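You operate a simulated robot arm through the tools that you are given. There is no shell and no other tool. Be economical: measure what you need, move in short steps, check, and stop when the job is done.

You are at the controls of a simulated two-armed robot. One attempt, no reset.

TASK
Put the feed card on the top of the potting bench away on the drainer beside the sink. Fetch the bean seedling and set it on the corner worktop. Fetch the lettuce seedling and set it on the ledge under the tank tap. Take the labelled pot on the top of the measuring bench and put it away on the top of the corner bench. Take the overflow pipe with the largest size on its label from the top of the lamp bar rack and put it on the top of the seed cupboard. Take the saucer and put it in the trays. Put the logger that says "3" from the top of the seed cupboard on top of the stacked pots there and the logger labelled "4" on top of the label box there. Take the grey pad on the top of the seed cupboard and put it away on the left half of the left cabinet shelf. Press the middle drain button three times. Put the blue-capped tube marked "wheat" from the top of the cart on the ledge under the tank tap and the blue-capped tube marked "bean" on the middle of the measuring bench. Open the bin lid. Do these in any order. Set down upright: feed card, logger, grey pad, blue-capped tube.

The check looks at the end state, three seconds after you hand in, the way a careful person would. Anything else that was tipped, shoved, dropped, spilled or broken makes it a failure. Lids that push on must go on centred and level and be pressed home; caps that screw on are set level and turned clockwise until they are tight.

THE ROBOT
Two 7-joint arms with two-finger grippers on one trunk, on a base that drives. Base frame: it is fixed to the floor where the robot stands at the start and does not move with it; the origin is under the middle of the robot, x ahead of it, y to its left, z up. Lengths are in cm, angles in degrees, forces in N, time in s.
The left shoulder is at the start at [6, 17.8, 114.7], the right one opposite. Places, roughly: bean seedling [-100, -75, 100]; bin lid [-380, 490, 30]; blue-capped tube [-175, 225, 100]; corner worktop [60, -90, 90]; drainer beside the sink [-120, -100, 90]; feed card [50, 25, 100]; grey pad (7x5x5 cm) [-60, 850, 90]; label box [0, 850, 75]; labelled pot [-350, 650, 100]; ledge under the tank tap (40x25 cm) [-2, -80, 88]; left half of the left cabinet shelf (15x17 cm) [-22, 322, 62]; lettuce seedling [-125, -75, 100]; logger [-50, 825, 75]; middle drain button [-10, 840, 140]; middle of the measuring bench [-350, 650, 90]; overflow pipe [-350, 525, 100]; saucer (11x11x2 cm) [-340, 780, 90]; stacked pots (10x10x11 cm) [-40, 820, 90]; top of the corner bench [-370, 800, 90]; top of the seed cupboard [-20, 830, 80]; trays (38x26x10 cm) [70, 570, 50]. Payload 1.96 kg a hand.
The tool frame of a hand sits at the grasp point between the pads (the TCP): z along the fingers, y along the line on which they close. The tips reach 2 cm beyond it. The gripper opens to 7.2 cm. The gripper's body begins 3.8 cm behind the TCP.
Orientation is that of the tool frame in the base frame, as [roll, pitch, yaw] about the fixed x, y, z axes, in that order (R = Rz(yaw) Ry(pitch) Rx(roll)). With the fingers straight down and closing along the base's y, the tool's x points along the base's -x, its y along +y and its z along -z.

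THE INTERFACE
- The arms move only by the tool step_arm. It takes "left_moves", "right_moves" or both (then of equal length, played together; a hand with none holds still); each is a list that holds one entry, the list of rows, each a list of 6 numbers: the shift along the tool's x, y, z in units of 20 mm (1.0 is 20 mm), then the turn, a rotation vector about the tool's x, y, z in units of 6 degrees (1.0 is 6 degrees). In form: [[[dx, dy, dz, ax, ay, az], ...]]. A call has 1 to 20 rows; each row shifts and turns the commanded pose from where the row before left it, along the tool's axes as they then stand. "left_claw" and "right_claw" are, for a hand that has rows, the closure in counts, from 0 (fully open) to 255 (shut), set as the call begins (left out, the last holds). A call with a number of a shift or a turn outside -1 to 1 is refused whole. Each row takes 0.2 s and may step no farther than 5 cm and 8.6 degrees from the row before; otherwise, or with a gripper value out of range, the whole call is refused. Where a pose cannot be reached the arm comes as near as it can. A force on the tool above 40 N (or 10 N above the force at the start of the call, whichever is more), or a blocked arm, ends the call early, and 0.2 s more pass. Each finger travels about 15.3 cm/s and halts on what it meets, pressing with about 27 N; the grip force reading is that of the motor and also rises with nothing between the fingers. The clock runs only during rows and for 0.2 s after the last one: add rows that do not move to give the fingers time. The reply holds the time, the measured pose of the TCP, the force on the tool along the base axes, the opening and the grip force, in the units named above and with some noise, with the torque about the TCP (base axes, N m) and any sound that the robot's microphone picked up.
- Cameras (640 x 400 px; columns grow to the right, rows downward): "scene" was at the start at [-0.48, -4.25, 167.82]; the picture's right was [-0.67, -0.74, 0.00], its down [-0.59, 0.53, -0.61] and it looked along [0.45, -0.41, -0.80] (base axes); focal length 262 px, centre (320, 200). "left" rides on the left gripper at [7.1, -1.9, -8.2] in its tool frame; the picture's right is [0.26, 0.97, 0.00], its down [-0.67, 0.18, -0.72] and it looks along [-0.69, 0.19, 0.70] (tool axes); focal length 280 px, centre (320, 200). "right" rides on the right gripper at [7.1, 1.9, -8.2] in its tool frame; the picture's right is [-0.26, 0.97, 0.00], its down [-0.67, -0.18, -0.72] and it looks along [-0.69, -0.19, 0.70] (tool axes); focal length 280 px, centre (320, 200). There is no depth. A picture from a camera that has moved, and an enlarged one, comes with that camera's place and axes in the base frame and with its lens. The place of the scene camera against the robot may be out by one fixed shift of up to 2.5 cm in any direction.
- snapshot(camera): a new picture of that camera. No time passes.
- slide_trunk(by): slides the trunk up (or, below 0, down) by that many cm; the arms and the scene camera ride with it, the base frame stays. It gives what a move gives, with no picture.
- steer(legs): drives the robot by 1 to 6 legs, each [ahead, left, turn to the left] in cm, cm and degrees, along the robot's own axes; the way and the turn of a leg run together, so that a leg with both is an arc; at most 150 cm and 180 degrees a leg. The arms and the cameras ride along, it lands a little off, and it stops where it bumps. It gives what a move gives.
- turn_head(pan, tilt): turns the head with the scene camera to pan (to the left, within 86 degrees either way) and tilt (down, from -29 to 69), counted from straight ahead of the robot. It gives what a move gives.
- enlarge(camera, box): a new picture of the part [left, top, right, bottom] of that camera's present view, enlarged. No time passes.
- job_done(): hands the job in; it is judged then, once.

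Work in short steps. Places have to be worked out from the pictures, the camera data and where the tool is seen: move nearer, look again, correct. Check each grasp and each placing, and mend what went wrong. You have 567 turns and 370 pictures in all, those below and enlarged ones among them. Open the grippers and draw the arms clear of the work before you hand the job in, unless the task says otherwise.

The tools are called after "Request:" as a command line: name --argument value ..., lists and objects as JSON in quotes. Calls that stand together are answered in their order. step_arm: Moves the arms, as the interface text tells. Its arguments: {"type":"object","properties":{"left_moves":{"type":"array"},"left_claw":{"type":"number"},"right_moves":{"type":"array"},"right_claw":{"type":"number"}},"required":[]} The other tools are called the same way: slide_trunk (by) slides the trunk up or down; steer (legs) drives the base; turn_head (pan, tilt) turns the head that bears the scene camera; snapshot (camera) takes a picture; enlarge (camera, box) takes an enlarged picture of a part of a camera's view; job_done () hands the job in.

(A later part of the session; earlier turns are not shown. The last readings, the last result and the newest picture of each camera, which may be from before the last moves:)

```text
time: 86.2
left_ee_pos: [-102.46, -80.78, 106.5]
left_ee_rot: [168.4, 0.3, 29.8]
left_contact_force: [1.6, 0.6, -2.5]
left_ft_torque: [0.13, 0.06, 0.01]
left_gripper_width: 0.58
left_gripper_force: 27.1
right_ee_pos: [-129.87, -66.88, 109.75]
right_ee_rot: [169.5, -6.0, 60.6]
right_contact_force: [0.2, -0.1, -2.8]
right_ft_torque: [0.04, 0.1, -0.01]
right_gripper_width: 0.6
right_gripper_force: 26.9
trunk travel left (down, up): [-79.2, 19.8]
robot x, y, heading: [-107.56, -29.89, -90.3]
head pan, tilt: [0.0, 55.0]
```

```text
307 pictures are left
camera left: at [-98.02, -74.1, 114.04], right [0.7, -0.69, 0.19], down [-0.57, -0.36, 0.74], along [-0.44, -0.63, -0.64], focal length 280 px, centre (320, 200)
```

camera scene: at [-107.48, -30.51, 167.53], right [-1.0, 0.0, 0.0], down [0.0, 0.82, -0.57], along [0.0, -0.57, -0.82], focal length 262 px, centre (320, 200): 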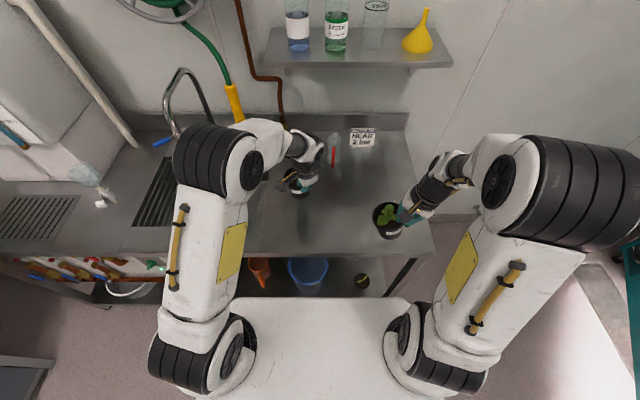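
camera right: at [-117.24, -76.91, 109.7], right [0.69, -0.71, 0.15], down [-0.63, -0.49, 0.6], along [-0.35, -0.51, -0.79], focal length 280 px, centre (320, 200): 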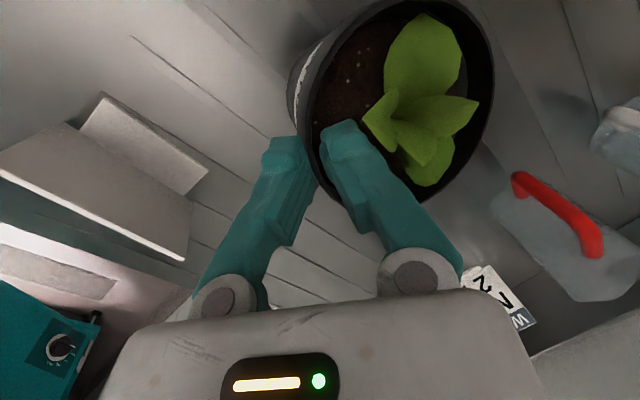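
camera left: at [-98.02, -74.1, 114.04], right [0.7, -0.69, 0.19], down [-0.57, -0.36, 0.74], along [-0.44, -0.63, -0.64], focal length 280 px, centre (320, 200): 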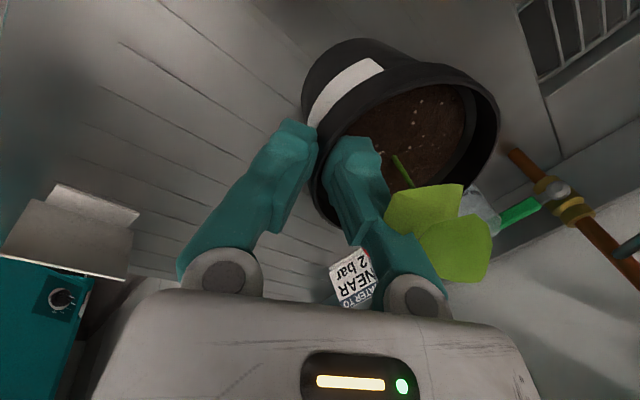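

Both seedlings are held. I draw the left one back, then back away and drive left to the tank ledge.

Request:
step_arm --left_moves '[[[0.5, -0.85, -0.18, 0, 0, 0], [0.5, -0.85, -0.18, 0, 0, 0], [0.5, -0.85, -0.18, 0, 0, 0], [0.5, -0.85, -0.18, 0, 0, 0], [0.5, -0.85, -0.18, 0, 0, 0], [0.5, -0.85, -0.18, 0, 0, 0], [0.5, -0.85, -0.18, 0, 0, 0]]]'

Request:
steer --legs '[[-12, 0, 0], [0, 110, 0]]'

Request:
snapshot --camera "scene"

```text
time: 87.8
left_ee_pos: [-102.38, -66.52, 106.66]
left_ee_rot: [168.1, 0.2, 29.8]
left_contact_force: [-0.4, 0.4, -2.7]
left_ft_torque: [0.07, 0.07, 0.0]
left_gripper_width: 0.6
left_gripper_force: 27.1
right_ee_pos: [-129.91, -66.86, 109.9]
right_ee_rot: [169.5, -5.9, 60.8]
right_contact_force: [-0.3, -1.0, -2.2]
right_ft_torque: [0.04, 0.07, 0.02]
right_gripper_width: 0.61
right_gripper_force: 27.4
trunk travel left (down, up): [-79.2, 19.8]
robot x, y, heading: [-107.51, -29.92, -89.9]
head pan, tilt: [0.0, 55.0]
```

```text
time: 94.3
left_ee_pos: [6.84, -54.28, 106.62]
left_ee_rot: [168.4, 0.2, 29.8]
left_contact_force: [0.0, -0.5, -2.5]
left_ft_torque: [0.08, 0.05, 0.01]
left_gripper_width: 0.6
left_gripper_force: 27.0
right_ee_pos: [-20.52, -54.68, 109.94]
right_ee_rot: [169.4, -5.9, 60.7]
right_contact_force: [-0.2, 0.3, -2.4]
right_ft_torque: [0.06, 0.07, -0.04]
right_gripper_width: 0.59
right_gripper_force: 27.0
trunk travel left (down, up): [-79.2, 19.8]
robot x, y, heading: [1.77, -17.37, -89.7]
head pan, tilt: [0.0, 55.0]
```

```text
306 pictures are left
camera scene: at [1.87, -18.2, 167.53], right [-1.0, 0.0, 0.0], down [0.0, 0.82, -0.57], along [0.0, -0.57, -0.82], focal length 262 px, centre (320, 200)
```

scene: 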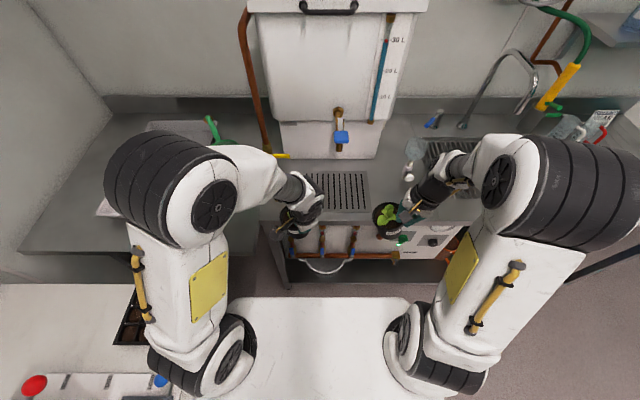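

Robot is in front of the ledge. I drive forward 11 and look with the right camera and the head.

Request:
steer --legs '[[11, 0, 0]]'

Request:
snapshot --camera "scene"

Request:
snapshot --camera "right"

```text
time: 95.5
left_ee_pos: [6.98, -65.41, 106.59]
left_ee_rot: [168.3, 0.2, 29.9]
left_contact_force: [0.3, 0.6, -2.4]
left_ft_torque: [0.11, 0.07, 0.0]
left_gripper_width: 0.57
left_gripper_force: 27.2
right_ee_pos: [-20.38, -65.77, 109.75]
right_ee_rot: [169.6, -6.0, 60.8]
right_contact_force: [0.7, 1.1, -3.0]
right_ft_torque: [0.05, 0.12, 0.01]
right_gripper_width: 0.59
right_gripper_force: 26.9
trunk travel left (down, up): [-79.2, 19.8]
robot x, y, heading: [2.1, -28.8, -89.8]
head pan, tilt: [0.0, 55.0]
```

```text
305 pictures are left
camera scene: at [1.95, -29.28, 167.53], right [-1.0, 0.0, 0.0], down [0.0, 0.82, -0.57], along [0.0, -0.57, -0.82], focal length 262 px, centre (320, 200)
```

scene: 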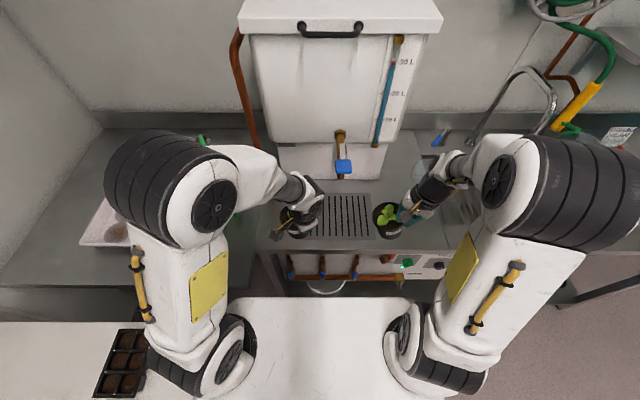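

```text
304 pictures are left
camera right: at [-17.04, -60.47, 118.79], right [0.69, -0.71, 0.15], down [-0.63, -0.49, 0.6], along [-0.35, -0.51, -0.79], focal length 280 px, centre (320, 200)
```

right: 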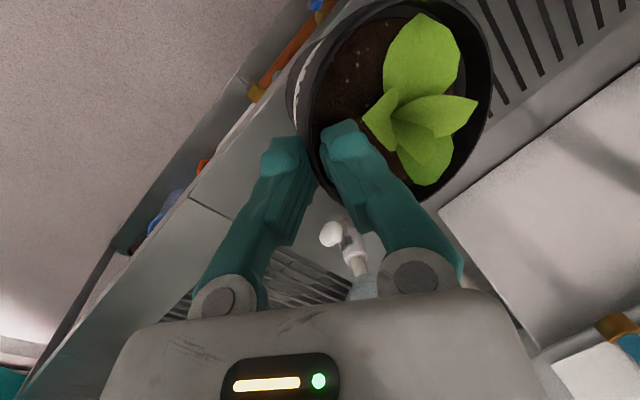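

I carry the lettuce to about (−9,−79) over the grate and lower it to just above.

Request:
step_arm --right_moves '[[[-0.42, 0.86, 0.115, 0, 0, 0], [-0.42, 0.86, 0.115, 0, 0, 0], [-0.42, 0.86, 0.115, 0, 0, 0], [-0.42, 0.86, 0.115, 0, 0, 0], [-0.42, 0.86, 0.115, 0, 0, 0], [-0.42, 0.86, 0.115, 0, 0, 0], [-0.42, 0.86, 0.115, 0, 0, 0], [-0.1, -0.18, 0.97, 0, 0, 0], [-0.1, -0.18, 0.97, 0, 0, 0], [-0.1, -0.18, 0.97, 0, 0, 0], [-0.1, -0.18, 0.97, 0, 0, 0], [-0.1, -0.18, 0.97, 0, 0, 0]]]'

Request:
enlarge --camera "scene" --box '[260, 120, 440, 260]'

Request:
snapshot --camera "right"

```text
time: 98.1
left_ee_pos: [7.05, -65.52, 106.59]
left_ee_rot: [168.3, 0.2, 29.9]
left_contact_force: [-0.1, -0.3, -2.8]
left_ft_torque: [0.13, 0.05, 0.0]
left_gripper_width: 0.6
left_gripper_force: 27.2
right_ee_pos: [-12.67, -76.88, 99.77]
right_ee_rot: [169.5, -6.0, 60.8]
right_contact_force: [0.2, 0.5, -3.0]
right_ft_torque: [0.05, 0.05, 0.02]
right_gripper_width: 0.59
right_gripper_force: 27.0
trunk travel left (down, up): [-79.2, 19.8]
robot x, y, heading: [2.11, -28.69, -89.9]
head pan, tilt: [0.0, 55.0]
```

```text
2.86 times, centred on (350, 190) of scene
camera zoom: at [1.94, -29.44, 167.53], right [-1.0, 0.0, 0.0], down [0.0, 0.82, -0.57], along [0.0, -0.57, -0.82], focal length 749 px, centre (234, 229)
```

zoom: 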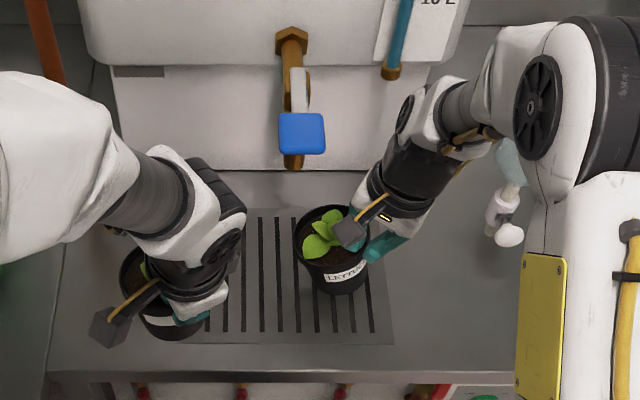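

```text
302 pictures are left
camera right: at [-9.33, -71.65, 108.83], right [0.69, -0.71, 0.15], down [-0.63, -0.49, 0.6], along [-0.35, -0.51, -0.79], focal length 280 px, centre (320, 200)
```

right: 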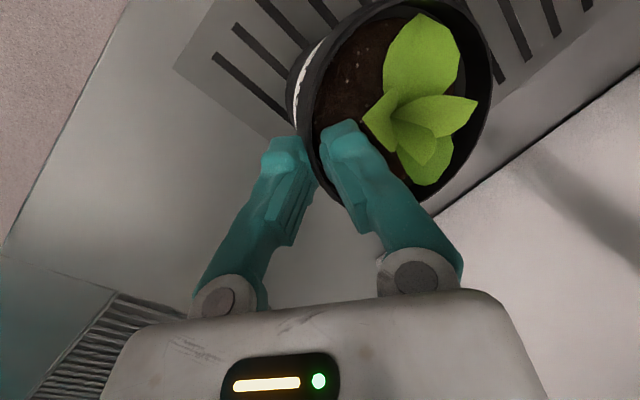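

The pot hangs with its far side drooping roughly 15°. I rotate the hand about its x by −15° to level it, and check.

Request:
step_arm --right_moves '[[[0, 0, 0, -0.85, 0, 0], [0, 0, 0, -0.85, 0, 0], [0, 0, 0, -0.8, 0, 0]]]'

Request:
enlarge --camera "scene" --box '[300, 160, 400, 250]'

```text
time: 98.9
left_ee_pos: [6.95, -65.35, 106.55]
left_ee_rot: [168.3, 0.2, 29.9]
left_contact_force: [-0.2, 0.1, -2.6]
left_ft_torque: [0.08, -0.01, 0.02]
left_gripper_width: 0.59
left_gripper_force: 27.0
right_ee_pos: [-12.69, -76.8, 99.95]
right_ee_rot: [154.6, -5.9, 60.8]
right_contact_force: [-0.2, 0.4, -2.3]
right_ft_torque: [0.07, 0.1, -0.01]
right_gripper_width: 0.58
right_gripper_force: 27.5
trunk travel left (down, up): [-79.2, 19.8]
robot x, y, heading: [1.61, -29.04, -89.6]
head pan, tilt: [0.0, 55.0]
```

```text
4.44 times, centred on (350, 205) of scene
camera zoom: at [1.87, -29.35, 167.53], right [-1.0, 0.0, 0.0], down [0.0, 0.82, -0.57], along [0.0, -0.57, -0.82], focal length 1166 px, centre (187, 178)
```

zoom: 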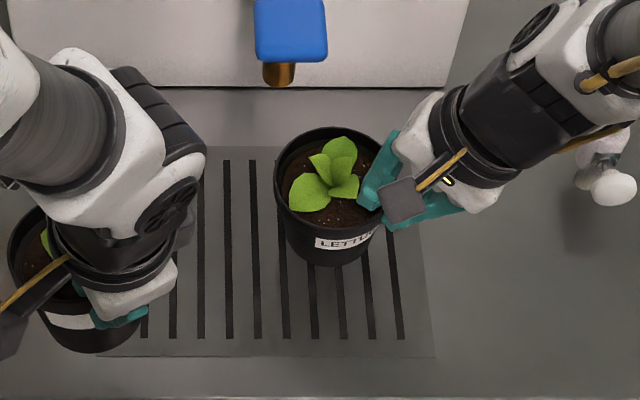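

Level now. I lower it in small steps until the force shows contact.

Request:
step_arm --right_moves '[[[-0.04, -0.17, 0.36, 0, 0, 0], [-0.04, -0.17, 0.36, 0, 0, 0], [-0.04, -0.17, 0.36, 0, 0, 0], [-0.02, -0.085, 0.18, 0, 0, 0]]]'

Request:
step_arm --right_moves '[[[-0.02, -0.085, 0.18, 0, 0, 0], [-0.02, -0.085, 0.18, 0, 0, 0]]]'

```text
time: 99.9
left_ee_pos: [7.05, -65.61, 106.64]
left_ee_rot: [168.4, 0.2, 30.0]
left_contact_force: [0.5, 0.4, -2.8]
left_ft_torque: [0.08, 0.07, -0.01]
left_gripper_width: 0.56
left_gripper_force: 26.8
right_ee_pos: [-12.71, -76.77, 97.01]
right_ee_rot: [154.5, -5.9, 60.7]
right_contact_force: [0.5, 0.0, -2.4]
right_ft_torque: [0.1, 0.08, 0.01]
right_gripper_width: 0.59
right_gripper_force: 26.6
trunk travel left (down, up): [-79.2, 19.8]
robot x, y, heading: [1.93, -29.48, -89.9]
head pan, tilt: [0.0, 55.0]
```

```text
time: 100.5
left_ee_pos: [6.96, -65.23, 106.61]
left_ee_rot: [168.2, 0.1, 29.9]
left_contact_force: [0.5, 0.7, -2.6]
left_ft_torque: [0.09, 0.05, -0.04]
left_gripper_width: 0.63
left_gripper_force: 27.3
right_ee_pos: [-12.9, -76.74, 96.59]
right_ee_rot: [154.3, -5.6, 60.7]
right_contact_force: [-7.9, 1.8, 23.3]
right_ft_torque: [0.38, -0.19, 0.14]
right_gripper_width: 0.61
right_gripper_force: 27.3
trunk travel left (down, up): [-79.2, 19.8]
robot x, y, heading: [2.19, -28.86, -89.7]
head pan, tilt: [0.0, 55.0]
```

Contact. I relieve a little, open to 2 cm only, and lift straight up.

Request:
step_arm --right_moves '[[[0.01, 0.04, -0.09, 0, 0, 0], [0, 0, 0, 0, 0, 0]]]'

Request:
step_arm --right_moves '[[[0, 0, 0, 0, 0, 0], [0, 0, 0, 0, 0, 0]]]' --right_claw 190

Request:
enlarge --camera "scene" --box '[300, 160, 400, 250]'

```text
time: 101.1
left_ee_pos: [7.06, -65.45, 106.69]
left_ee_rot: [168.3, 0.2, 29.9]
left_contact_force: [0.2, 0.2, -2.3]
left_ft_torque: [0.11, 0.07, -0.01]
left_gripper_width: 0.61
left_gripper_force: 27.0
right_ee_pos: [-12.5, -76.68, 96.54]
right_ee_rot: [154.5, -5.9, 60.8]
right_contact_force: [-2.4, 1.2, 8.7]
right_ft_torque: [0.18, -0.06, 0.03]
right_gripper_width: 0.58
right_gripper_force: 26.2
trunk travel left (down, up): [-79.2, 19.8]
robot x, y, heading: [1.76, -28.51, -89.6]
head pan, tilt: [0.0, 55.0]
```

```text
time: 101.7
left_ee_pos: [6.95, -65.55, 106.73]
left_ee_rot: [168.4, 0.2, 29.9]
left_contact_force: [0.0, 0.4, -2.3]
left_ft_torque: [0.07, 0.06, -0.01]
left_gripper_width: 0.56
left_gripper_force: 26.7
right_ee_pos: [-12.61, -76.92, 96.52]
right_ee_rot: [154.5, -5.9, 60.7]
right_contact_force: [0.2, -0.2, 0.1]
right_ft_torque: [0.04, -0.04, -0.01]
right_gripper_width: 1.84
right_gripper_force: 0.1
trunk travel left (down, up): [-79.2, 19.8]
robot x, y, heading: [1.55, -29.1, -89.6]
head pan, tilt: [0.0, 55.0]
```

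```text
4.44 times, centred on (350, 205) of scene
camera zoom: at [1.94, -29.3, 167.52], right [-1.0, 0.0, 0.0], down [0.0, 0.82, -0.57], along [0.0, -0.57, -0.82], focal length 1166 px, centre (187, 178)
```

zoom: 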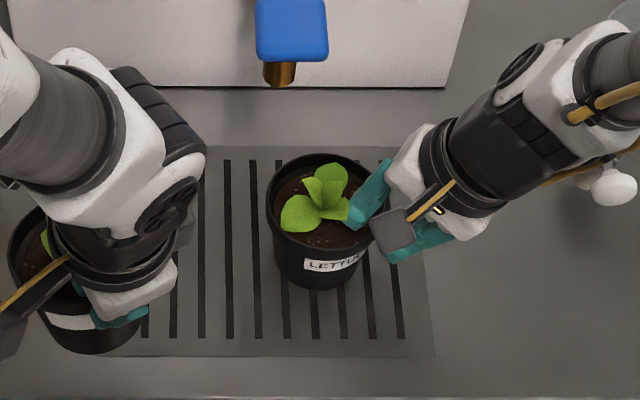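

It stands upright. I lift the hand straight up and away.

Request:
step_arm --right_moves '[[[0.05, 0.22, -0.45, 0, 0, 0], [0.05, 0.22, -0.45, 0, 0, 0], [0.05, 0.22, -0.45, 0, 0, 0], [0.1, 0.43, -0.9, 0, 0, 0], [0.1, 0.43, -0.9, 0, 0, 0], [0.1, 0.43, -0.9, 0.5, 0, 0], [0.4, -0.8, -0.2, 1, 0, -1], [0.4, -0.8, -0.2, 1, 0, -1], [0.4, -0.8, -0.2, 1, 0, -1], [0.4, -0.8, -0.2, 0, 0, -1], [0.4, -0.8, -0.2, 0, 0, -1]]]'

Request:
turn_head --pan 40 --tilt 45

Request:
snapshot --camera "scene"

Request:
snapshot --camera "right"

```text
time: 104.1
left_ee_pos: [7.05, -65.41, 106.54]
left_ee_rot: [168.2, 0.2, 29.9]
left_contact_force: [0.2, 0.0, -2.7]
left_ft_torque: [0.1, 0.03, 0.01]
left_gripper_width: 0.62
left_gripper_force: 27.3
right_ee_pos: [-19.27, -70.57, 106.01]
right_ee_rot: [174.2, -0.4, 90.3]
right_contact_force: [0.5, -0.2, 1.4]
right_ft_torque: [-0.04, 0.01, -0.03]
right_gripper_width: 1.84
right_gripper_force: 0.0
trunk travel left (down, up): [-79.2, 19.8]
robot x, y, heading: [1.72, -29.17, -89.7]
head pan, tilt: [0.0, 55.0]
```

```text
time: 105.2
left_ee_pos: [6.96, -65.53, 106.59]
left_ee_rot: [168.3, 0.2, 29.8]
left_contact_force: [0.7, -0.1, -3.3]
left_ft_torque: [0.08, 0.05, -0.03]
left_gripper_width: 0.61
left_gripper_force: 27.9
right_ee_pos: [-19.21, -70.6, 105.98]
right_ee_rot: [174.2, -0.3, 90.2]
right_contact_force: [-0.8, -0.8, -0.1]
right_ft_torque: [0.0, -0.01, 0.01]
right_gripper_width: 1.84
right_gripper_force: 0.0
trunk travel left (down, up): [-79.2, 19.8]
robot x, y, heading: [1.79, -28.91, -90.0]
head pan, tilt: [40.0, 45.0]
```

```text
299 pictures are left
camera scene: at [7.16, -28.33, 168.87], right [-0.76, -0.65, 0.0], down [-0.46, 0.54, -0.71], along [0.46, -0.54, -0.71], focal length 262 px, centre (320, 200)
```

scene: 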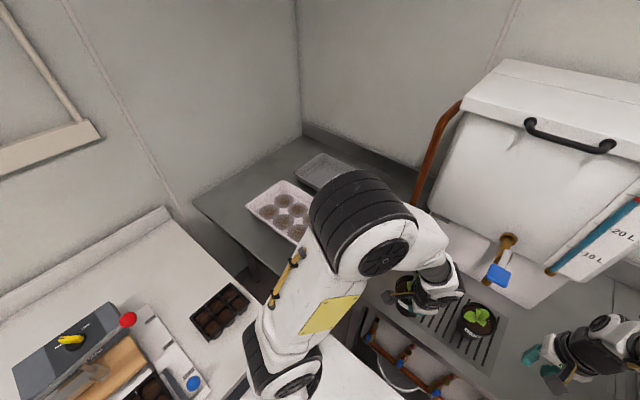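

```text
298 pictures are left
camera right: at [-18.11, -63.48, 114.22], right [0.96, -0.26, 0.09], down [-0.25, -0.68, 0.69], along [-0.12, -0.69, -0.72], focal length 280 px, centre (320, 200)
```

right: 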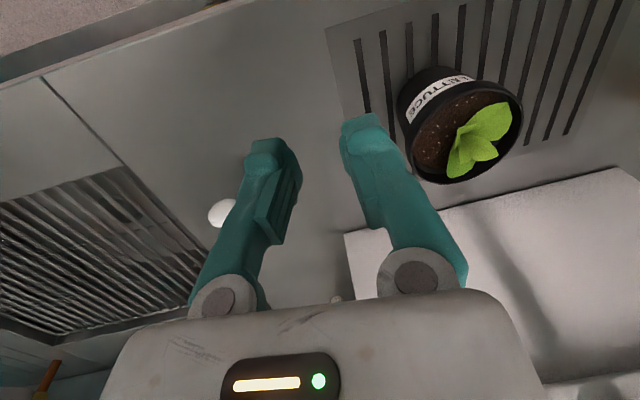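

Lettuce stands on the ledge. Now the bean: I swing the left hand to the left over the corner worktop and tuck the right hand back.

Request:
step_arm --left_moves '[[[0.94, 0.46, -0.03, 0, 0, 0], [0.94, 0.46, -0.03, 0, 0, 0], [0.94, 0.46, -0.03, 0, 0, 0], [0.94, 0.46, -0.03, 0, 0, 0], [0.94, 0.46, -0.03, 0, 0, 0], [0.94, 0.46, -0.03, 0, 0, 0], [0.94, 0.46, -0.03, 0, 0, 0], [0.94, 0.46, -0.03, 0, 0, 0], [0.94, 0.46, -0.03, 0, 0, 0], [0.94, 0.46, -0.03, 0, 0, 0], [0.94, 0.46, -0.03, 0, 0, 0]]]' --right_moves '[[[1, -0.3, -0.3, 0, 0, 0], [1, -0.3, -0.3, 0, 0, 0], [1, -0.3, -0.3, 0, 0, 0], [1, -0.3, -0.3, 0, 0, 0], [0, 0, 0, 0, 0, 0], [0, 0, 0, 0, 0, 0], [0, 0, 0, 0, 0, 0], [0, 0, 0, 0, 0, 0], [0, 0, 0, 0, 0, 0], [0, 0, 0, 0, 0, 0], [0, 0, 0, 0, 0, 0]]]'

Request:
snapshot --camera "left"

Request:
snapshot --camera "scene"

```text
time: 107.6
left_ee_pos: [29.86, -63.6, 109.25]
left_ee_rot: [168.3, 0.2, 29.7]
left_contact_force: [-0.1, 0.0, -3.0]
left_ft_torque: [0.05, 0.05, -0.01]
left_gripper_width: 0.62
left_gripper_force: 27.1
right_ee_pos: [-21.8, -62.77, 108.13]
right_ee_rot: [174.5, -0.3, 90.2]
right_contact_force: [0.4, 0.6, -0.5]
right_ft_torque: [0.0, 0.02, 0.02]
right_gripper_width: 1.81
right_gripper_force: 0.1
trunk travel left (down, up): [-79.2, 19.8]
robot x, y, heading: [1.71, -28.37, -89.8]
head pan, tilt: [40.0, 45.0]
```

```text
297 pictures are left
camera left: at [34.36, -57.02, 116.69], right [0.7, -0.69, 0.19], down [-0.56, -0.36, 0.74], along [-0.44, -0.63, -0.64], focal length 280 px, centre (320, 200)
```

left: 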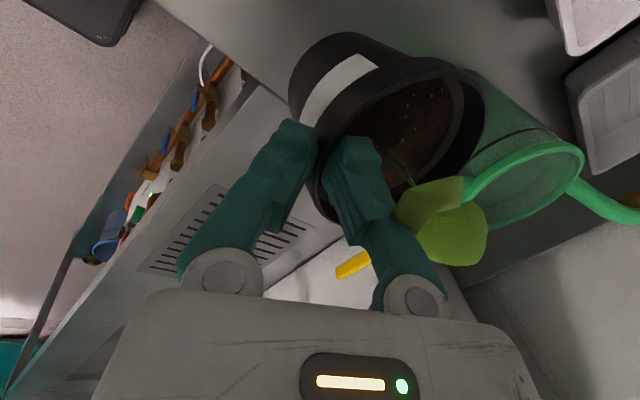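

```text
296 pictures are left
camera scene: at [7.28, -28.33, 168.87], right [-0.76, -0.65, 0.0], down [-0.46, 0.54, -0.71], along [0.46, -0.54, -0.71], focal length 262 px, centre (320, 200)
```

scene: 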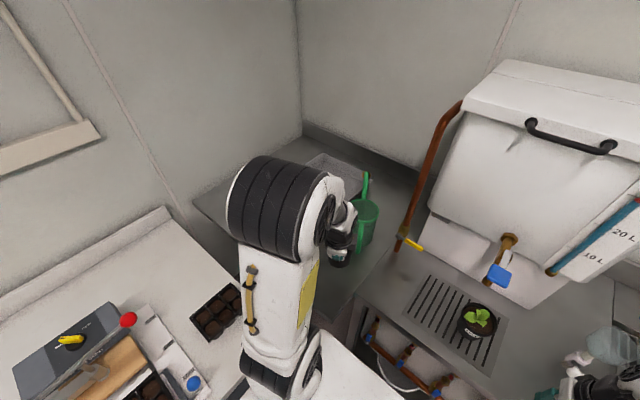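

The can stands at about (37,−87); the spot around (35,−67) is free and on the worktop (its edge is x≈25). I shift 3 cm further, lower part way and inspect tilt.

Request:
step_arm --left_moves '[[[0.65, 0.35, 0, 0, 0, 0], [0.65, 0.35, 0, 0, 0, 0], [0, -0.2, 0.97, 0, 0, 0], [0, -0.2, 0.97, 0, 0, 0], [0, -0.2, 0.97, 0, 0, 0]]]'

Request:
enlarge --camera "scene" --box '[290, 200, 400, 290]'

Request:
snapshot --camera "left"

```text
time: 108.8
left_ee_pos: [32.85, -63.57, 103.41]
left_ee_rot: [168.4, 0.2, 29.9]
left_contact_force: [-0.2, -0.7, -2.2]
left_ft_torque: [0.08, 0.01, 0.0]
left_gripper_width: 0.6
left_gripper_force: 27.5
right_ee_pos: [-21.82, -62.73, 108.16]
right_ee_rot: [174.4, -0.4, 90.2]
right_contact_force: [-0.2, 0.7, 1.4]
right_ft_torque: [0.01, 0.02, 0.01]
right_gripper_width: 1.84
right_gripper_force: 0.0
trunk travel left (down, up): [-79.2, 19.8]
robot x, y, heading: [1.98, -29.07, -89.4]
head pan, tilt: [40.0, 45.0]
```

```text
4.44 times, centred on (345, 245) of scene
camera zoom: at [7.26, -28.39, 168.87], right [-0.76, -0.65, 0.0], down [-0.46, 0.54, -0.71], along [0.46, -0.54, -0.71], focal length 1166 px, centre (209, 0)
```

zoom: 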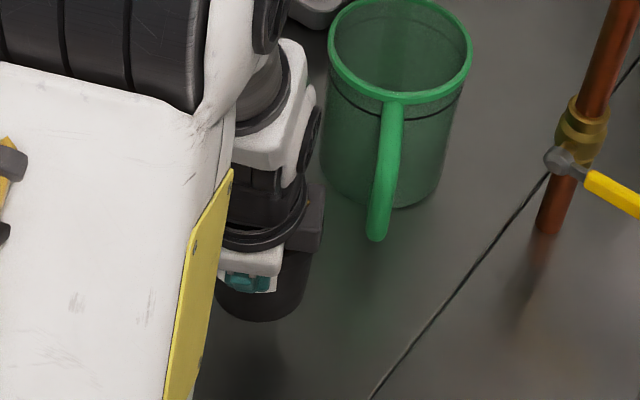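

```text
294 pictures are left
camera left: at [37.23, -57.0, 110.97], right [0.7, -0.69, 0.19], down [-0.56, -0.36, 0.74], along [-0.44, -0.63, -0.64], focal length 280 px, centre (320, 200)
```

left: 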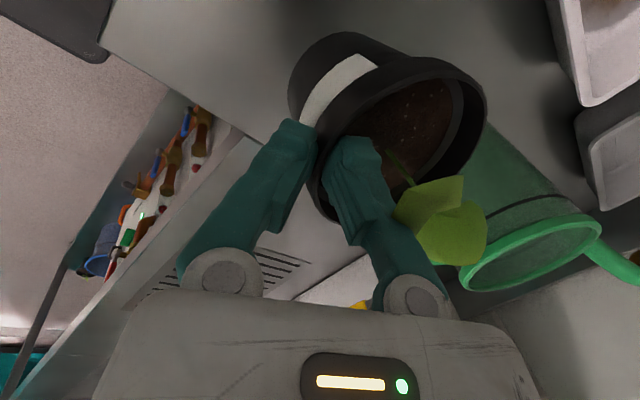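

The pot's far rim hangs about 13° low here as well; I tilt the hand by −13° to level it and look again.

Request:
step_arm --left_moves '[[[0, 0, 0, -0.75, 0, 0], [0, 0, 0, -0.75, 0, 0], [0, 0, 0, -0.7, 0, 0]]]'

Request:
snapshot --camera "left"

Request:
enlarge --camera "scene" --box '[310, 230, 380, 290]'

```text
time: 109.6
left_ee_pos: [32.85, -63.53, 103.72]
left_ee_rot: [155.0, 0.1, 29.9]
left_contact_force: [-0.6, 0.4, -2.0]
left_ft_torque: [0.11, 0.02, 0.02]
left_gripper_width: 0.59
left_gripper_force: 27.4
right_ee_pos: [-21.77, -62.65, 108.25]
right_ee_rot: [174.3, -0.4, 90.2]
right_contact_force: [-0.3, -0.5, -0.5]
right_ft_torque: [0.01, 0.0, 0.04]
right_gripper_width: 1.85
right_gripper_force: 0.0
trunk travel left (down, up): [-79.2, 19.8]
robot x, y, heading: [1.96, -28.7, -89.8]
head pan, tilt: [40.0, 45.0]
```

```text
293 pictures are left
camera left: at [36.37, -55.5, 110.03], right [0.66, -0.63, 0.41], down [-0.65, -0.22, 0.73], along [-0.37, -0.75, -0.55], focal length 280 px, centre (320, 200)
```

left: 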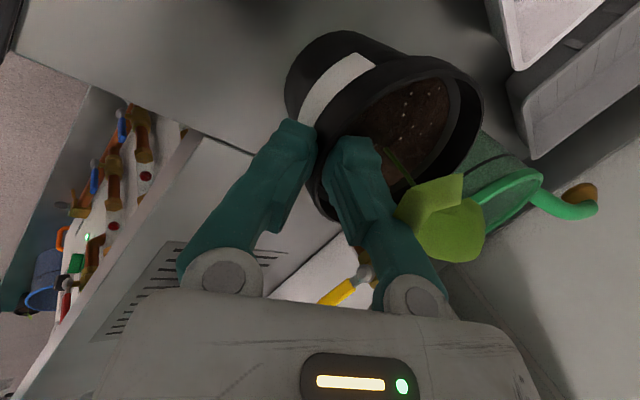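

```text
6.67 times, centred on (345, 260) of scene
camera zoom: at [7.15, -28.32, 168.87], right [-0.76, -0.65, 0.0], down [-0.46, 0.54, -0.71], along [0.46, -0.54, -0.71], focal length 1748 px, centre (153, -200)
```

zoom: 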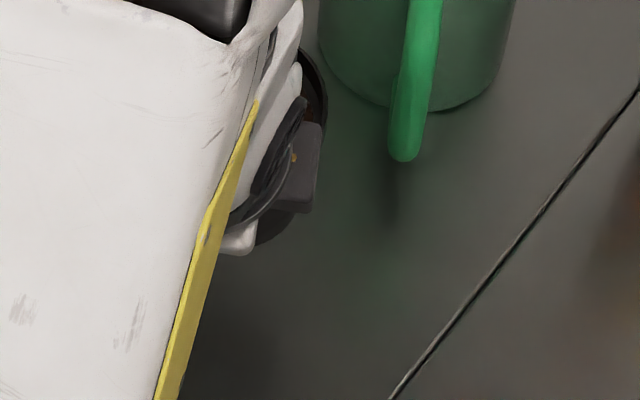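

Level now. I lower toward the worktop.

Request:
step_arm --left_moves '[[[0, -0.42, 0.9, 0, 0, 0], [0, -0.42, 0.9, 0, 0, 0], [0, -0.13, 0.27, 0, 0, 0], [0, -0.085, 0.18, 0, 0, 0]]]'

Request:
step_arm --left_moves '[[[0, -0.085, 0.18, 0, 0, 0], [0, -0.085, 0.18, 0, 0, 0], [0, -0.085, 0.18, 0, 0, 0]]]'

```text
time: 110.6
left_ee_pos: [32.85, -63.51, 98.54]
left_ee_rot: [155.1, 0.2, 29.9]
left_contact_force: [0.3, 0.0, -2.6]
left_ft_torque: [0.1, 0.06, -0.01]
left_gripper_width: 0.59
left_gripper_force: 27.4
right_ee_pos: [-21.88, -62.61, 108.21]
right_ee_rot: [174.5, -0.5, 90.2]
right_contact_force: [0.2, -0.1, 0.4]
right_ft_torque: [0.01, -0.03, 0.02]
right_gripper_width: 1.84
right_gripper_force: 0.1
trunk travel left (down, up): [-79.2, 19.8]
robot x, y, heading: [1.94, -28.87, -89.6]
head pan, tilt: [40.0, 45.0]
```

```text
time: 111.4
left_ee_pos: [32.7, -63.6, 97.35]
left_ee_rot: [155.2, 0.2, 29.9]
left_contact_force: [-0.3, -0.2, -2.9]
left_ft_torque: [0.12, 0.05, 0.03]
left_gripper_width: 0.6
left_gripper_force: 26.8
right_ee_pos: [-21.84, -62.68, 108.19]
right_ee_rot: [174.4, -0.4, 90.2]
right_contact_force: [-0.5, 0.1, 0.5]
right_ft_torque: [0.04, -0.04, -0.01]
right_gripper_width: 1.84
right_gripper_force: 0.0
trunk travel left (down, up): [-79.2, 19.8]
robot x, y, heading: [1.67, -29.13, -90.1]
head pan, tilt: [40.0, 45.0]
```

Request:
step_arm --left_moves '[[[0, -0.085, 0.18, 0, 0, 0], [0, -0.085, 0.18, 0, 0, 0]]]'

```text
time: 112.0
left_ee_pos: [32.74, -63.56, 96.62]
left_ee_rot: [155.1, 0.3, 30.0]
left_contact_force: [0.1, 0.3, 0.5]
left_ft_torque: [0.09, -0.02, 0.01]
left_gripper_width: 0.6
left_gripper_force: 27.0
right_ee_pos: [-21.81, -62.66, 108.23]
right_ee_rot: [174.3, -0.3, 90.2]
right_contact_force: [0.4, 0.6, 0.7]
right_ft_torque: [-0.06, 0.0, 0.03]
right_gripper_width: 1.83
right_gripper_force: 0.0
trunk travel left (down, up): [-79.2, 19.8]
robot x, y, heading: [1.76, -28.9, -89.7]
head pan, tilt: [40.0, 45.0]
```

Weight is just coming off; a touch more, then release.

Request:
step_arm --left_moves '[[[0, -0.04, 0.09, 0, 0, 0], [0, 0, 0, 0, 0, 0]]]'

Request:
step_arm --left_moves '[[[0, 0, 0, 0, 0, 0], [0, 0, 0, 0, 0, 0]]]' --left_claw 190

Request:
step_arm --left_moves '[[[0, 0.2, -0.45, 0, 0, 0], [0, 0.2, -0.45, 0, 0, 0], [0, 0.2, -0.45, 0, 0, 0], [0, 0.42, -0.9, 0, 0, 0], [0, 0.42, -0.9, 0, 0, 0], [0.4, -0.8, -0.3, 1, 0, 0], [0.4, -0.8, -0.3, 1, 0, 0], [0.4, -0.8, -0.3, 1, 0, 0], [0.2, -0.6, -0.3, 1, 0, 0]]]'

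Request:
snapshot --camera "left"

```text
time: 112.6
left_ee_pos: [32.71, -63.42, 96.6]
left_ee_rot: [154.9, 0.3, 29.9]
left_contact_force: [-1.7, 2.4, 20.4]
left_ft_torque: [0.08, -0.31, 0.05]
left_gripper_width: 0.59
left_gripper_force: 27.0
right_ee_pos: [-21.87, -62.55, 108.31]
right_ee_rot: [174.3, -0.4, 90.1]
right_contact_force: [0.2, 0.5, -0.2]
right_ft_torque: [-0.05, -0.01, 0.02]
right_gripper_width: 1.84
right_gripper_force: 0.0
trunk travel left (down, up): [-79.2, 19.8]
robot x, y, heading: [1.79, -28.76, -89.4]
head pan, tilt: [40.0, 45.0]
```

```text
time: 113.2
left_ee_pos: [32.76, -63.45, 96.43]
left_ee_rot: [155.1, 0.2, 29.9]
left_contact_force: [-0.4, 0.0, 0.0]
left_ft_torque: [-0.02, -0.03, -0.01]
left_gripper_width: 1.85
left_gripper_force: 0.0
right_ee_pos: [-21.88, -62.58, 108.22]
right_ee_rot: [174.3, -0.3, 90.2]
right_contact_force: [0.0, 0.1, 0.4]
right_ft_torque: [0.0, 0.02, -0.01]
right_gripper_width: 1.84
right_gripper_force: 0.1
trunk travel left (down, up): [-79.2, 19.8]
robot x, y, heading: [2.37, -28.74, -89.6]
head pan, tilt: [40.0, 45.0]
```

```text
time: 115.2
left_ee_pos: [32.05, -56.7, 103.86]
left_ee_rot: [179.2, 0.2, 29.9]
left_contact_force: [-0.2, -0.3, -0.1]
left_ft_torque: [0.02, 0.01, 0.02]
left_gripper_width: 1.84
left_gripper_force: 0.0
right_ee_pos: [-21.76, -62.65, 108.17]
right_ee_rot: [174.4, -0.5, 90.2]
right_contact_force: [0.9, 0.1, 0.4]
right_ft_torque: [-0.02, 0.0, -0.02]
right_gripper_width: 1.84
right_gripper_force: 0.1
trunk travel left (down, up): [-79.2, 19.8]
robot x, y, heading: [1.99, -28.95, -89.4]
head pan, tilt: [40.0, 45.0]
```

```text
291 pictures are left
camera left: at [37.17, -51.3, 111.93], right [0.71, -0.71, 0.01], down [-0.5, -0.48, 0.72], along [-0.5, -0.52, -0.69], focal length 280 px, centre (320, 200)
```

left: 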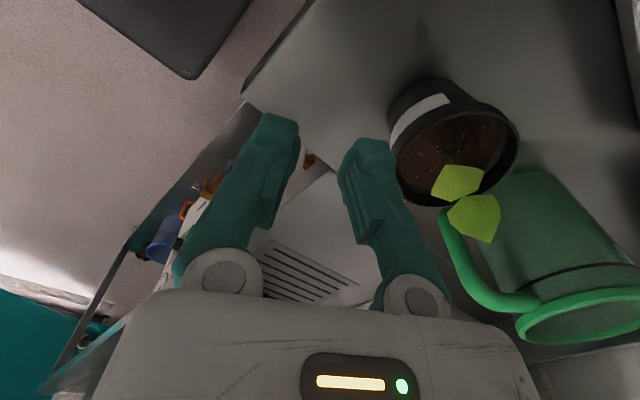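

Bean stands on the corner worktop. Next the tubes on the cart. I fold the arms in and drive out, turning to face +y, toward the cart.

Request:
step_arm --left_moves '[[[0, -0.6, -0.2, 0, 0, -1], [0, -0.6, -0.2, 0, 0, -1], [0, 0, 0, 0, 0, -1], [0, 0, 0, 0, 0, -1], [0, 0, 0, 0, 0, -1], [0, 0, 0, 0, 0, -1], [0, 0, 0, 0, 0, -1], [0, 0, 0, 0, 0, -1], [0, 0, 0, 0, 0, -1], [0, 0, 0, 0, 0, -1]]]' --right_moves '[[[0, 0, 0, 1, 0, 0], [0, 0, 0, 0, 0, 0], [0, 0, 0, 0, 0, 0], [0, 0, 0, 0, 0, 0], [0, 0, 0, 0, 0, 0], [0, 0, 0, 0, 0, 0], [0, 0, 0, 0, 0, 0], [0, 0, 0, 0, 0, 0], [0, 0, 0, 0, 0, 0], [0, 0, 0, 0, 0, 0]]]' --left_claw 0 --right_claw 0

Request:
steer --legs '[[-35, 0, 0], [0, -100, 0], [-40, 0, 0], [0, 0, 180], [40, 0, 0]]'

Request:
turn_head --pan 20 --tilt 30

Request:
snapshot --camera "scene"

```text
time: 117.4
left_ee_pos: [31.4, -55.77, 104.62]
left_ee_rot: [179.8, 1.0, 90.0]
left_contact_force: [-0.5, 1.3, -0.7]
left_ft_torque: [0.02, -0.02, 0.01]
left_gripper_width: 7.22
left_gripper_force: 0.0
left hand out of reach, approached as far as the arm can: row 2
right_ee_pos: [-21.83, -62.68, 108.22]
right_ee_rot: [-179.6, -0.4, 90.2]
right_contact_force: [-0.6, -0.5, 0.6]
right_ft_torque: [0.03, -0.02, 0.0]
right_gripper_width: 7.18
right_gripper_force: 0.2
trunk travel left (down, up): [-79.2, 19.8]
robot x, y, heading: [2.16, -28.82, -89.7]
head pan, tilt: [40.0, 45.0]
```

```text
time: 136.0
left_ee_pos: [-130.66, 111.25, 104.58]
left_ee_rot: [179.8, 0.8, -89.0]
left_contact_force: [0.2, 0.1, 0.2]
left_ft_torque: [-0.03, 0.04, 0.0]
left_gripper_width: 7.23
left_gripper_force: 0.0
right_ee_pos: [-77.72, 119.07, 108.24]
right_ee_rot: [-179.8, -0.3, -88.7]
right_contact_force: [0.8, 0.3, 0.1]
right_ft_torque: [0.02, 0.0, 0.01]
right_gripper_width: 7.19
right_gripper_force: 0.1
trunk travel left (down, up): [-79.2, 19.8]
robot x, y, heading: [-100.96, 84.92, 91.8]
head pan, tilt: [40.0, 45.0]
```

```text
time: 136.8
left_ee_pos: [-130.67, 111.29, 104.7]
left_ee_rot: [179.8, 0.8, -89.1]
left_contact_force: [0.2, 0.1, -0.4]
left_ft_torque: [0.01, -0.01, -0.03]
left_gripper_width: 7.2
left_gripper_force: 0.2
right_ee_pos: [-77.7, 119.14, 108.16]
right_ee_rot: [-179.7, -0.4, -88.7]
right_contact_force: [0.6, 0.1, 0.0]
right_ft_torque: [0.0, -0.03, 0.03]
right_gripper_width: 7.2
right_gripper_force: 0.1
trunk travel left (down, up): [-79.2, 19.8]
robot x, y, heading: [-100.84, 84.9, 91.5]
head pan, tilt: [20.0, 30.0]
```

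```text
290 pictures are left
camera scene: at [-103.93, 88.12, 171.13], right [0.93, 0.37, 0.0], down [0.18, -0.47, -0.87], along [-0.32, 0.81, -0.5], focal length 262 px, centre (320, 200)
```

scene: 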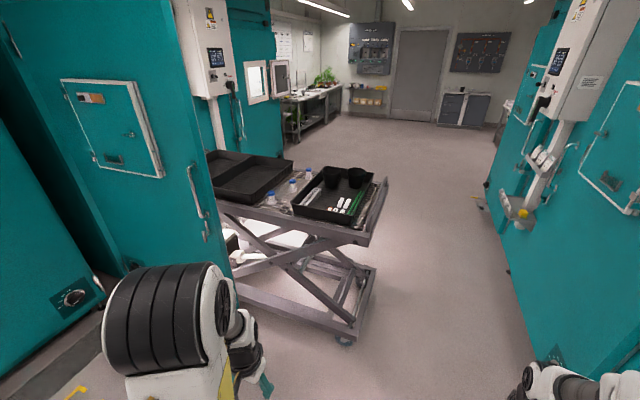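

The three blue-capped tubes stand on the cart between the trays, around (−175, 200–238). I drive closer to read them.

Request:
steer --legs '[[0, 62, -1.5], [62, 0, 0]]'

Request:
turn_head --pan 5 --tilt 45

Request:
snapshot --camera "scene"

```text
time: 143.4
left_ee_pos: [-191.65, 174.26, 104.54]
left_ee_rot: [179.7, 0.8, -90.8]
left_contact_force: [-0.2, -0.2, 0.8]
left_ft_torque: [-0.01, 0.0, -0.01]
left_gripper_width: 7.21
left_gripper_force: 0.1
right_ee_pos: [-138.43, 180.46, 108.19]
right_ee_rot: [-179.7, -0.4, -90.5]
right_contact_force: [-0.5, -0.2, 0.4]
right_ft_torque: [-0.03, -0.02, 0.02]
right_gripper_width: 7.21
right_gripper_force: 0.0
trunk travel left (down, up): [-79.2, 19.8]
robot x, y, heading: [-163.01, 147.03, 89.3]
head pan, tilt: [20.0, 30.0]
```

```text
time: 144.2
left_ee_pos: [-191.66, 174.17, 104.71]
left_ee_rot: [179.9, 0.7, -90.9]
left_contact_force: [-0.1, -0.3, 0.7]
left_ft_torque: [0.02, -0.01, 0.02]
left_gripper_width: 7.2
left_gripper_force: 0.1
right_ee_pos: [-138.51, 180.48, 108.14]
right_ee_rot: [-179.7, -0.5, -90.5]
right_contact_force: [-0.8, -0.9, 0.2]
right_ft_torque: [-0.02, -0.01, 0.0]
right_gripper_width: 7.21
right_gripper_force: 0.0
trunk travel left (down, up): [-79.2, 19.8]
robot x, y, heading: [-162.8, 147.1, 89.6]
head pan, tilt: [5.0, 45.0]
```

```text
289 pictures are left
camera scene: at [-163.34, 149.86, 168.88], right [1.0, 0.08, 0.0], down [0.06, -0.7, -0.71], along [-0.06, 0.71, -0.71], focal length 262 px, centre (320, 200)
```

scene: 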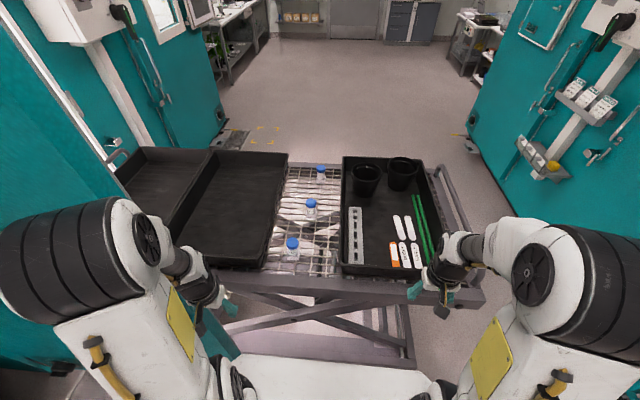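

Request:
enlarge --camera "scene" --box '[255, 150, 365, 280]'

Request:
enlarge --camera "scene" --box '[280, 190, 340, 270]'

```text
3.08 times, centred on (310, 215) of scene
camera zoom: at [-163.34, 149.86, 168.88], right [1.0, 0.08, 0.0], down [0.06, -0.7, -0.71], along [-0.06, 0.71, -0.71], focal length 807 px, centre (351, 154)
```

zoom: 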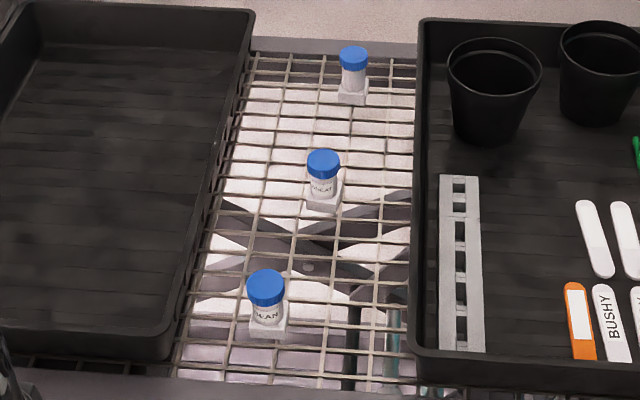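

```text
5.00 times, centred on (310, 230) of scene
camera zoom: at [-163.34, 149.86, 168.88], right [1.0, 0.08, 0.0], down [0.06, -0.7, -0.71], along [-0.06, 0.71, -0.71], focal length 1311 px, centre (370, 50)
```

zoom: 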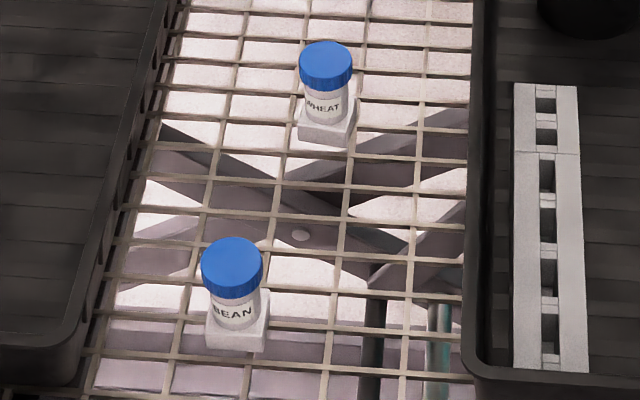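

BEAN is the nearest tube, WHEAT the second, each in a white foot. I move to face them closer.

Request:
steer --legs '[[0, 9, 0], [10, 0, 0]]'

Request:
turn_head --pan 0 --tilt 50

Request:
snapshot --camera "scene"

Request:
snapshot --camera "left"

```text
time: 145.2
left_ee_pos: [-196.18, 174.25, 104.67]
left_ee_rot: [-179.7, 0.2, -92.7]
left_contact_force: [12.8, 0.6, 1.6]
left_ft_torque: [-0.06, 1.12, -0.2]
left_gripper_width: 7.21
left_gripper_force: 0.0
right_ee_pos: [-143.98, 180.4, 108.09]
right_ee_rot: [-179.7, -0.3, -90.6]
right_contact_force: [0.6, 0.7, 0.8]
right_ft_torque: [0.0, -0.02, 0.01]
right_gripper_width: 7.2
right_gripper_force: 0.1
trunk travel left (down, up): [-79.2, 19.8]
robot x, y, heading: [-168.07, 147.25, 89.4]
head pan, tilt: [5.0, 45.0]
stopped in leg 1: the force on the tool passed its limit at 150 N (the readings are from after the stop); the commanded pose is now the measured one
```

```text
time: 145.9
left_ee_pos: [-196.24, 174.31, 104.54]
left_ee_rot: [-179.8, 0.2, -92.4]
left_contact_force: [15.7, -0.8, -3.9]
left_ft_torque: [-0.02, 1.13, -0.18]
left_gripper_width: 7.2
left_gripper_force: 0.0
right_ee_pos: [-143.99, 180.51, 108.15]
right_ee_rot: [-179.8, -0.4, -90.6]
right_contact_force: [0.7, -0.4, -0.2]
right_ft_torque: [0.03, -0.02, -0.01]
right_gripper_width: 7.2
right_gripper_force: 0.0
trunk travel left (down, up): [-79.2, 19.8]
robot x, y, heading: [-168.25, 147.16, 89.4]
head pan, tilt: [0.0, 50.0]
```

```text
286 pictures are left
camera scene: at [-167.85, 149.51, 168.17], right [1.0, -0.01, 0.0], down [-0.01, -0.77, -0.64], along [0.0, 0.64, -0.77], focal length 262 px, centre (320, 200)
```

scene: 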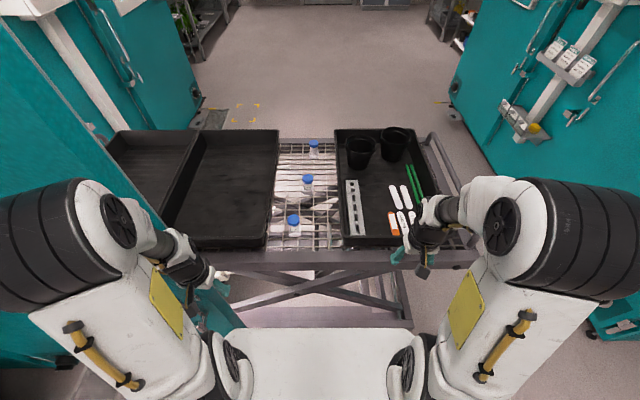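

```text
285 pictures are left
camera left: at [-194.6, 167.05, 112.64], right [-0.98, -0.22, 0.0], down [-0.16, 0.68, 0.72], along [-0.15, 0.7, -0.7], focal length 280 px, centre (320, 200)
```

left: 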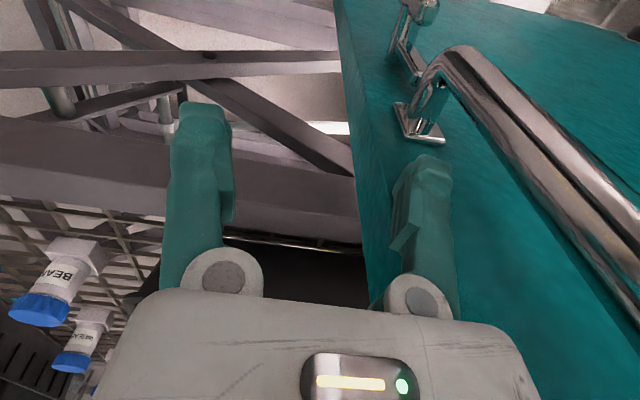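

The left hand touched the tall teal cabinet on the left. I move the hand to the right away from it.

Request:
step_arm --left_moves '[[[0, -0.8, 0, 0, 0, 0], [0, -0.8, 0, 0, 0, 0], [0, -0.8, 0, 0, 0, 0], [0, -0.8, 0, 0, 0, 0.4], [0, -0.8, 0, 0, 0, 0], [0, -0.8, 0, 0, 0, 0], [0, -0.8, 0, 0, 0, 0]]]'

Request:
snapshot --camera "left"

Request:
turn_head --pan 40 --tilt 30

Request:
snapshot --camera "scene"

```text
time: 147.5
left_ee_pos: [-186.09, 176.88, 104.5]
left_ee_rot: [-179.7, 0.3, -94.9]
left_contact_force: [-0.8, -0.6, -0.4]
left_ft_torque: [0.02, -0.02, 0.02]
left_gripper_width: 7.19
left_gripper_force: 0.1
left hand out of reach, approached as far as the arm can: row 1, 2, 3, 4, 5, 6
right_ee_pos: [-144.02, 180.39, 108.24]
right_ee_rot: [-179.7, -0.4, -90.5]
right_contact_force: [-0.7, -1.0, -0.6]
right_ft_torque: [-0.01, -0.02, 0.0]
right_gripper_width: 7.18
right_gripper_force: 0.0
trunk travel left (down, up): [-79.2, 19.8]
robot x, y, heading: [-168.19, 147.15, 89.6]
head pan, tilt: [0.0, 50.0]
```

```text
284 pictures are left
camera left: at [-184.78, 169.63, 112.51], right [-0.98, -0.18, -0.01], down [-0.13, 0.69, 0.72], along [-0.12, 0.71, -0.7], focal length 280 px, centre (320, 200)
```

left: 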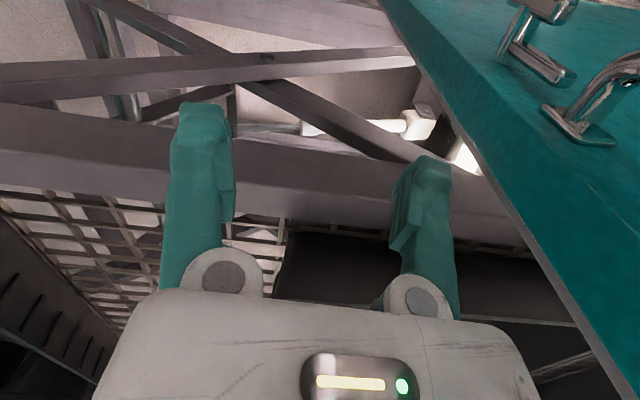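

```text
time: 148.6
left_ee_pos: [-186.16, 177.02, 104.29]
left_ee_rot: [-179.7, 0.1, -94.9]
left_contact_force: [-0.9, 0.5, 0.3]
left_ft_torque: [0.03, 0.01, 0.0]
left_gripper_width: 7.18
left_gripper_force: 0.1
right_ee_pos: [-144.13, 180.5, 108.23]
right_ee_rot: [-179.7, -0.4, -90.4]
right_contact_force: [0.9, 0.3, 0.6]
right_ft_torque: [0.03, 0.04, -0.02]
right_gripper_width: 7.21
right_gripper_force: 0.1
trunk travel left (down, up): [-79.2, 19.8]
robot x, y, heading: [-168.21, 146.82, 89.5]
head pan, tilt: [40.0, 30.0]
```

```text
283 pictures are left
camera scene: at [-174.05, 148.78, 171.13], right [0.77, 0.64, 0.0], down [0.32, -0.39, -0.87], along [-0.55, 0.67, -0.5], focal length 262 px, centre (320, 200)
```

scene: 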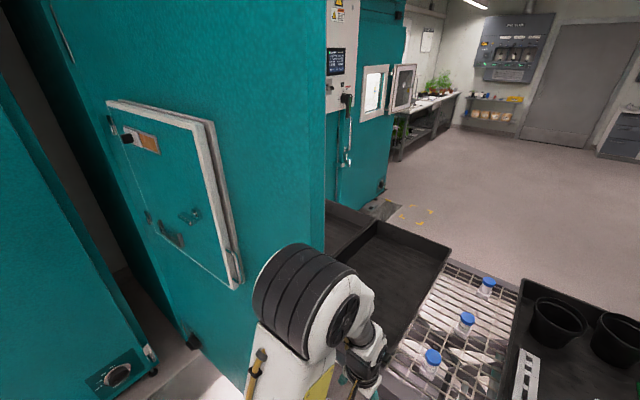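

Tubes: caps near z 103; bean ≈(−175.8,196), wheat ≈(−172,214). Wheat is far, so I check how much room is below the cart deck for the base.

Request:
turn_head --pan 0 --tilt 68

Request:
snapshot --camera "scene"

```text
time: 149.6
left_ee_pos: [-186.01, 176.95, 104.47]
left_ee_rot: [-179.7, 0.1, -94.9]
left_contact_force: [-0.4, 0.3, -0.5]
left_ft_torque: [-0.02, 0.01, -0.02]
left_gripper_width: 7.21
left_gripper_force: 0.0
right_ee_pos: [-144.09, 180.46, 108.14]
right_ee_rot: [-179.7, -0.4, -90.4]
right_contact_force: [-0.2, -0.1, 1.1]
right_ft_torque: [0.03, 0.01, -0.02]
right_gripper_width: 7.21
right_gripper_force: 0.1
trunk travel left (down, up): [-79.2, 19.8]
robot x, y, heading: [-168.16, 146.79, 89.7]
head pan, tilt: [0.0, 68.0]
```

```text
282 pictures are left
camera scene: at [-168.28, 147.49, 166.07], right [1.0, -0.01, 0.0], down [-0.01, -0.93, -0.38], along [0.0, 0.38, -0.93], focal length 262 px, centre (320, 200)
```

scene: 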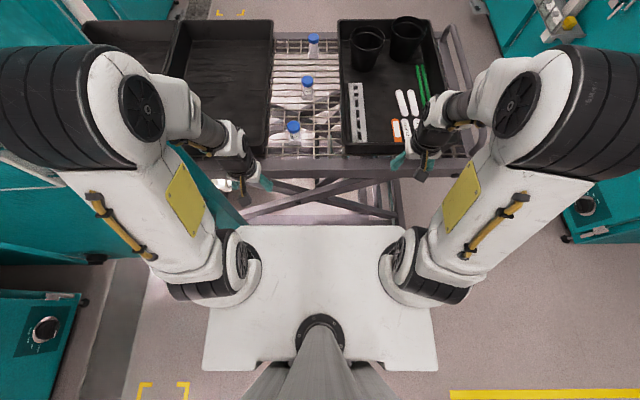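

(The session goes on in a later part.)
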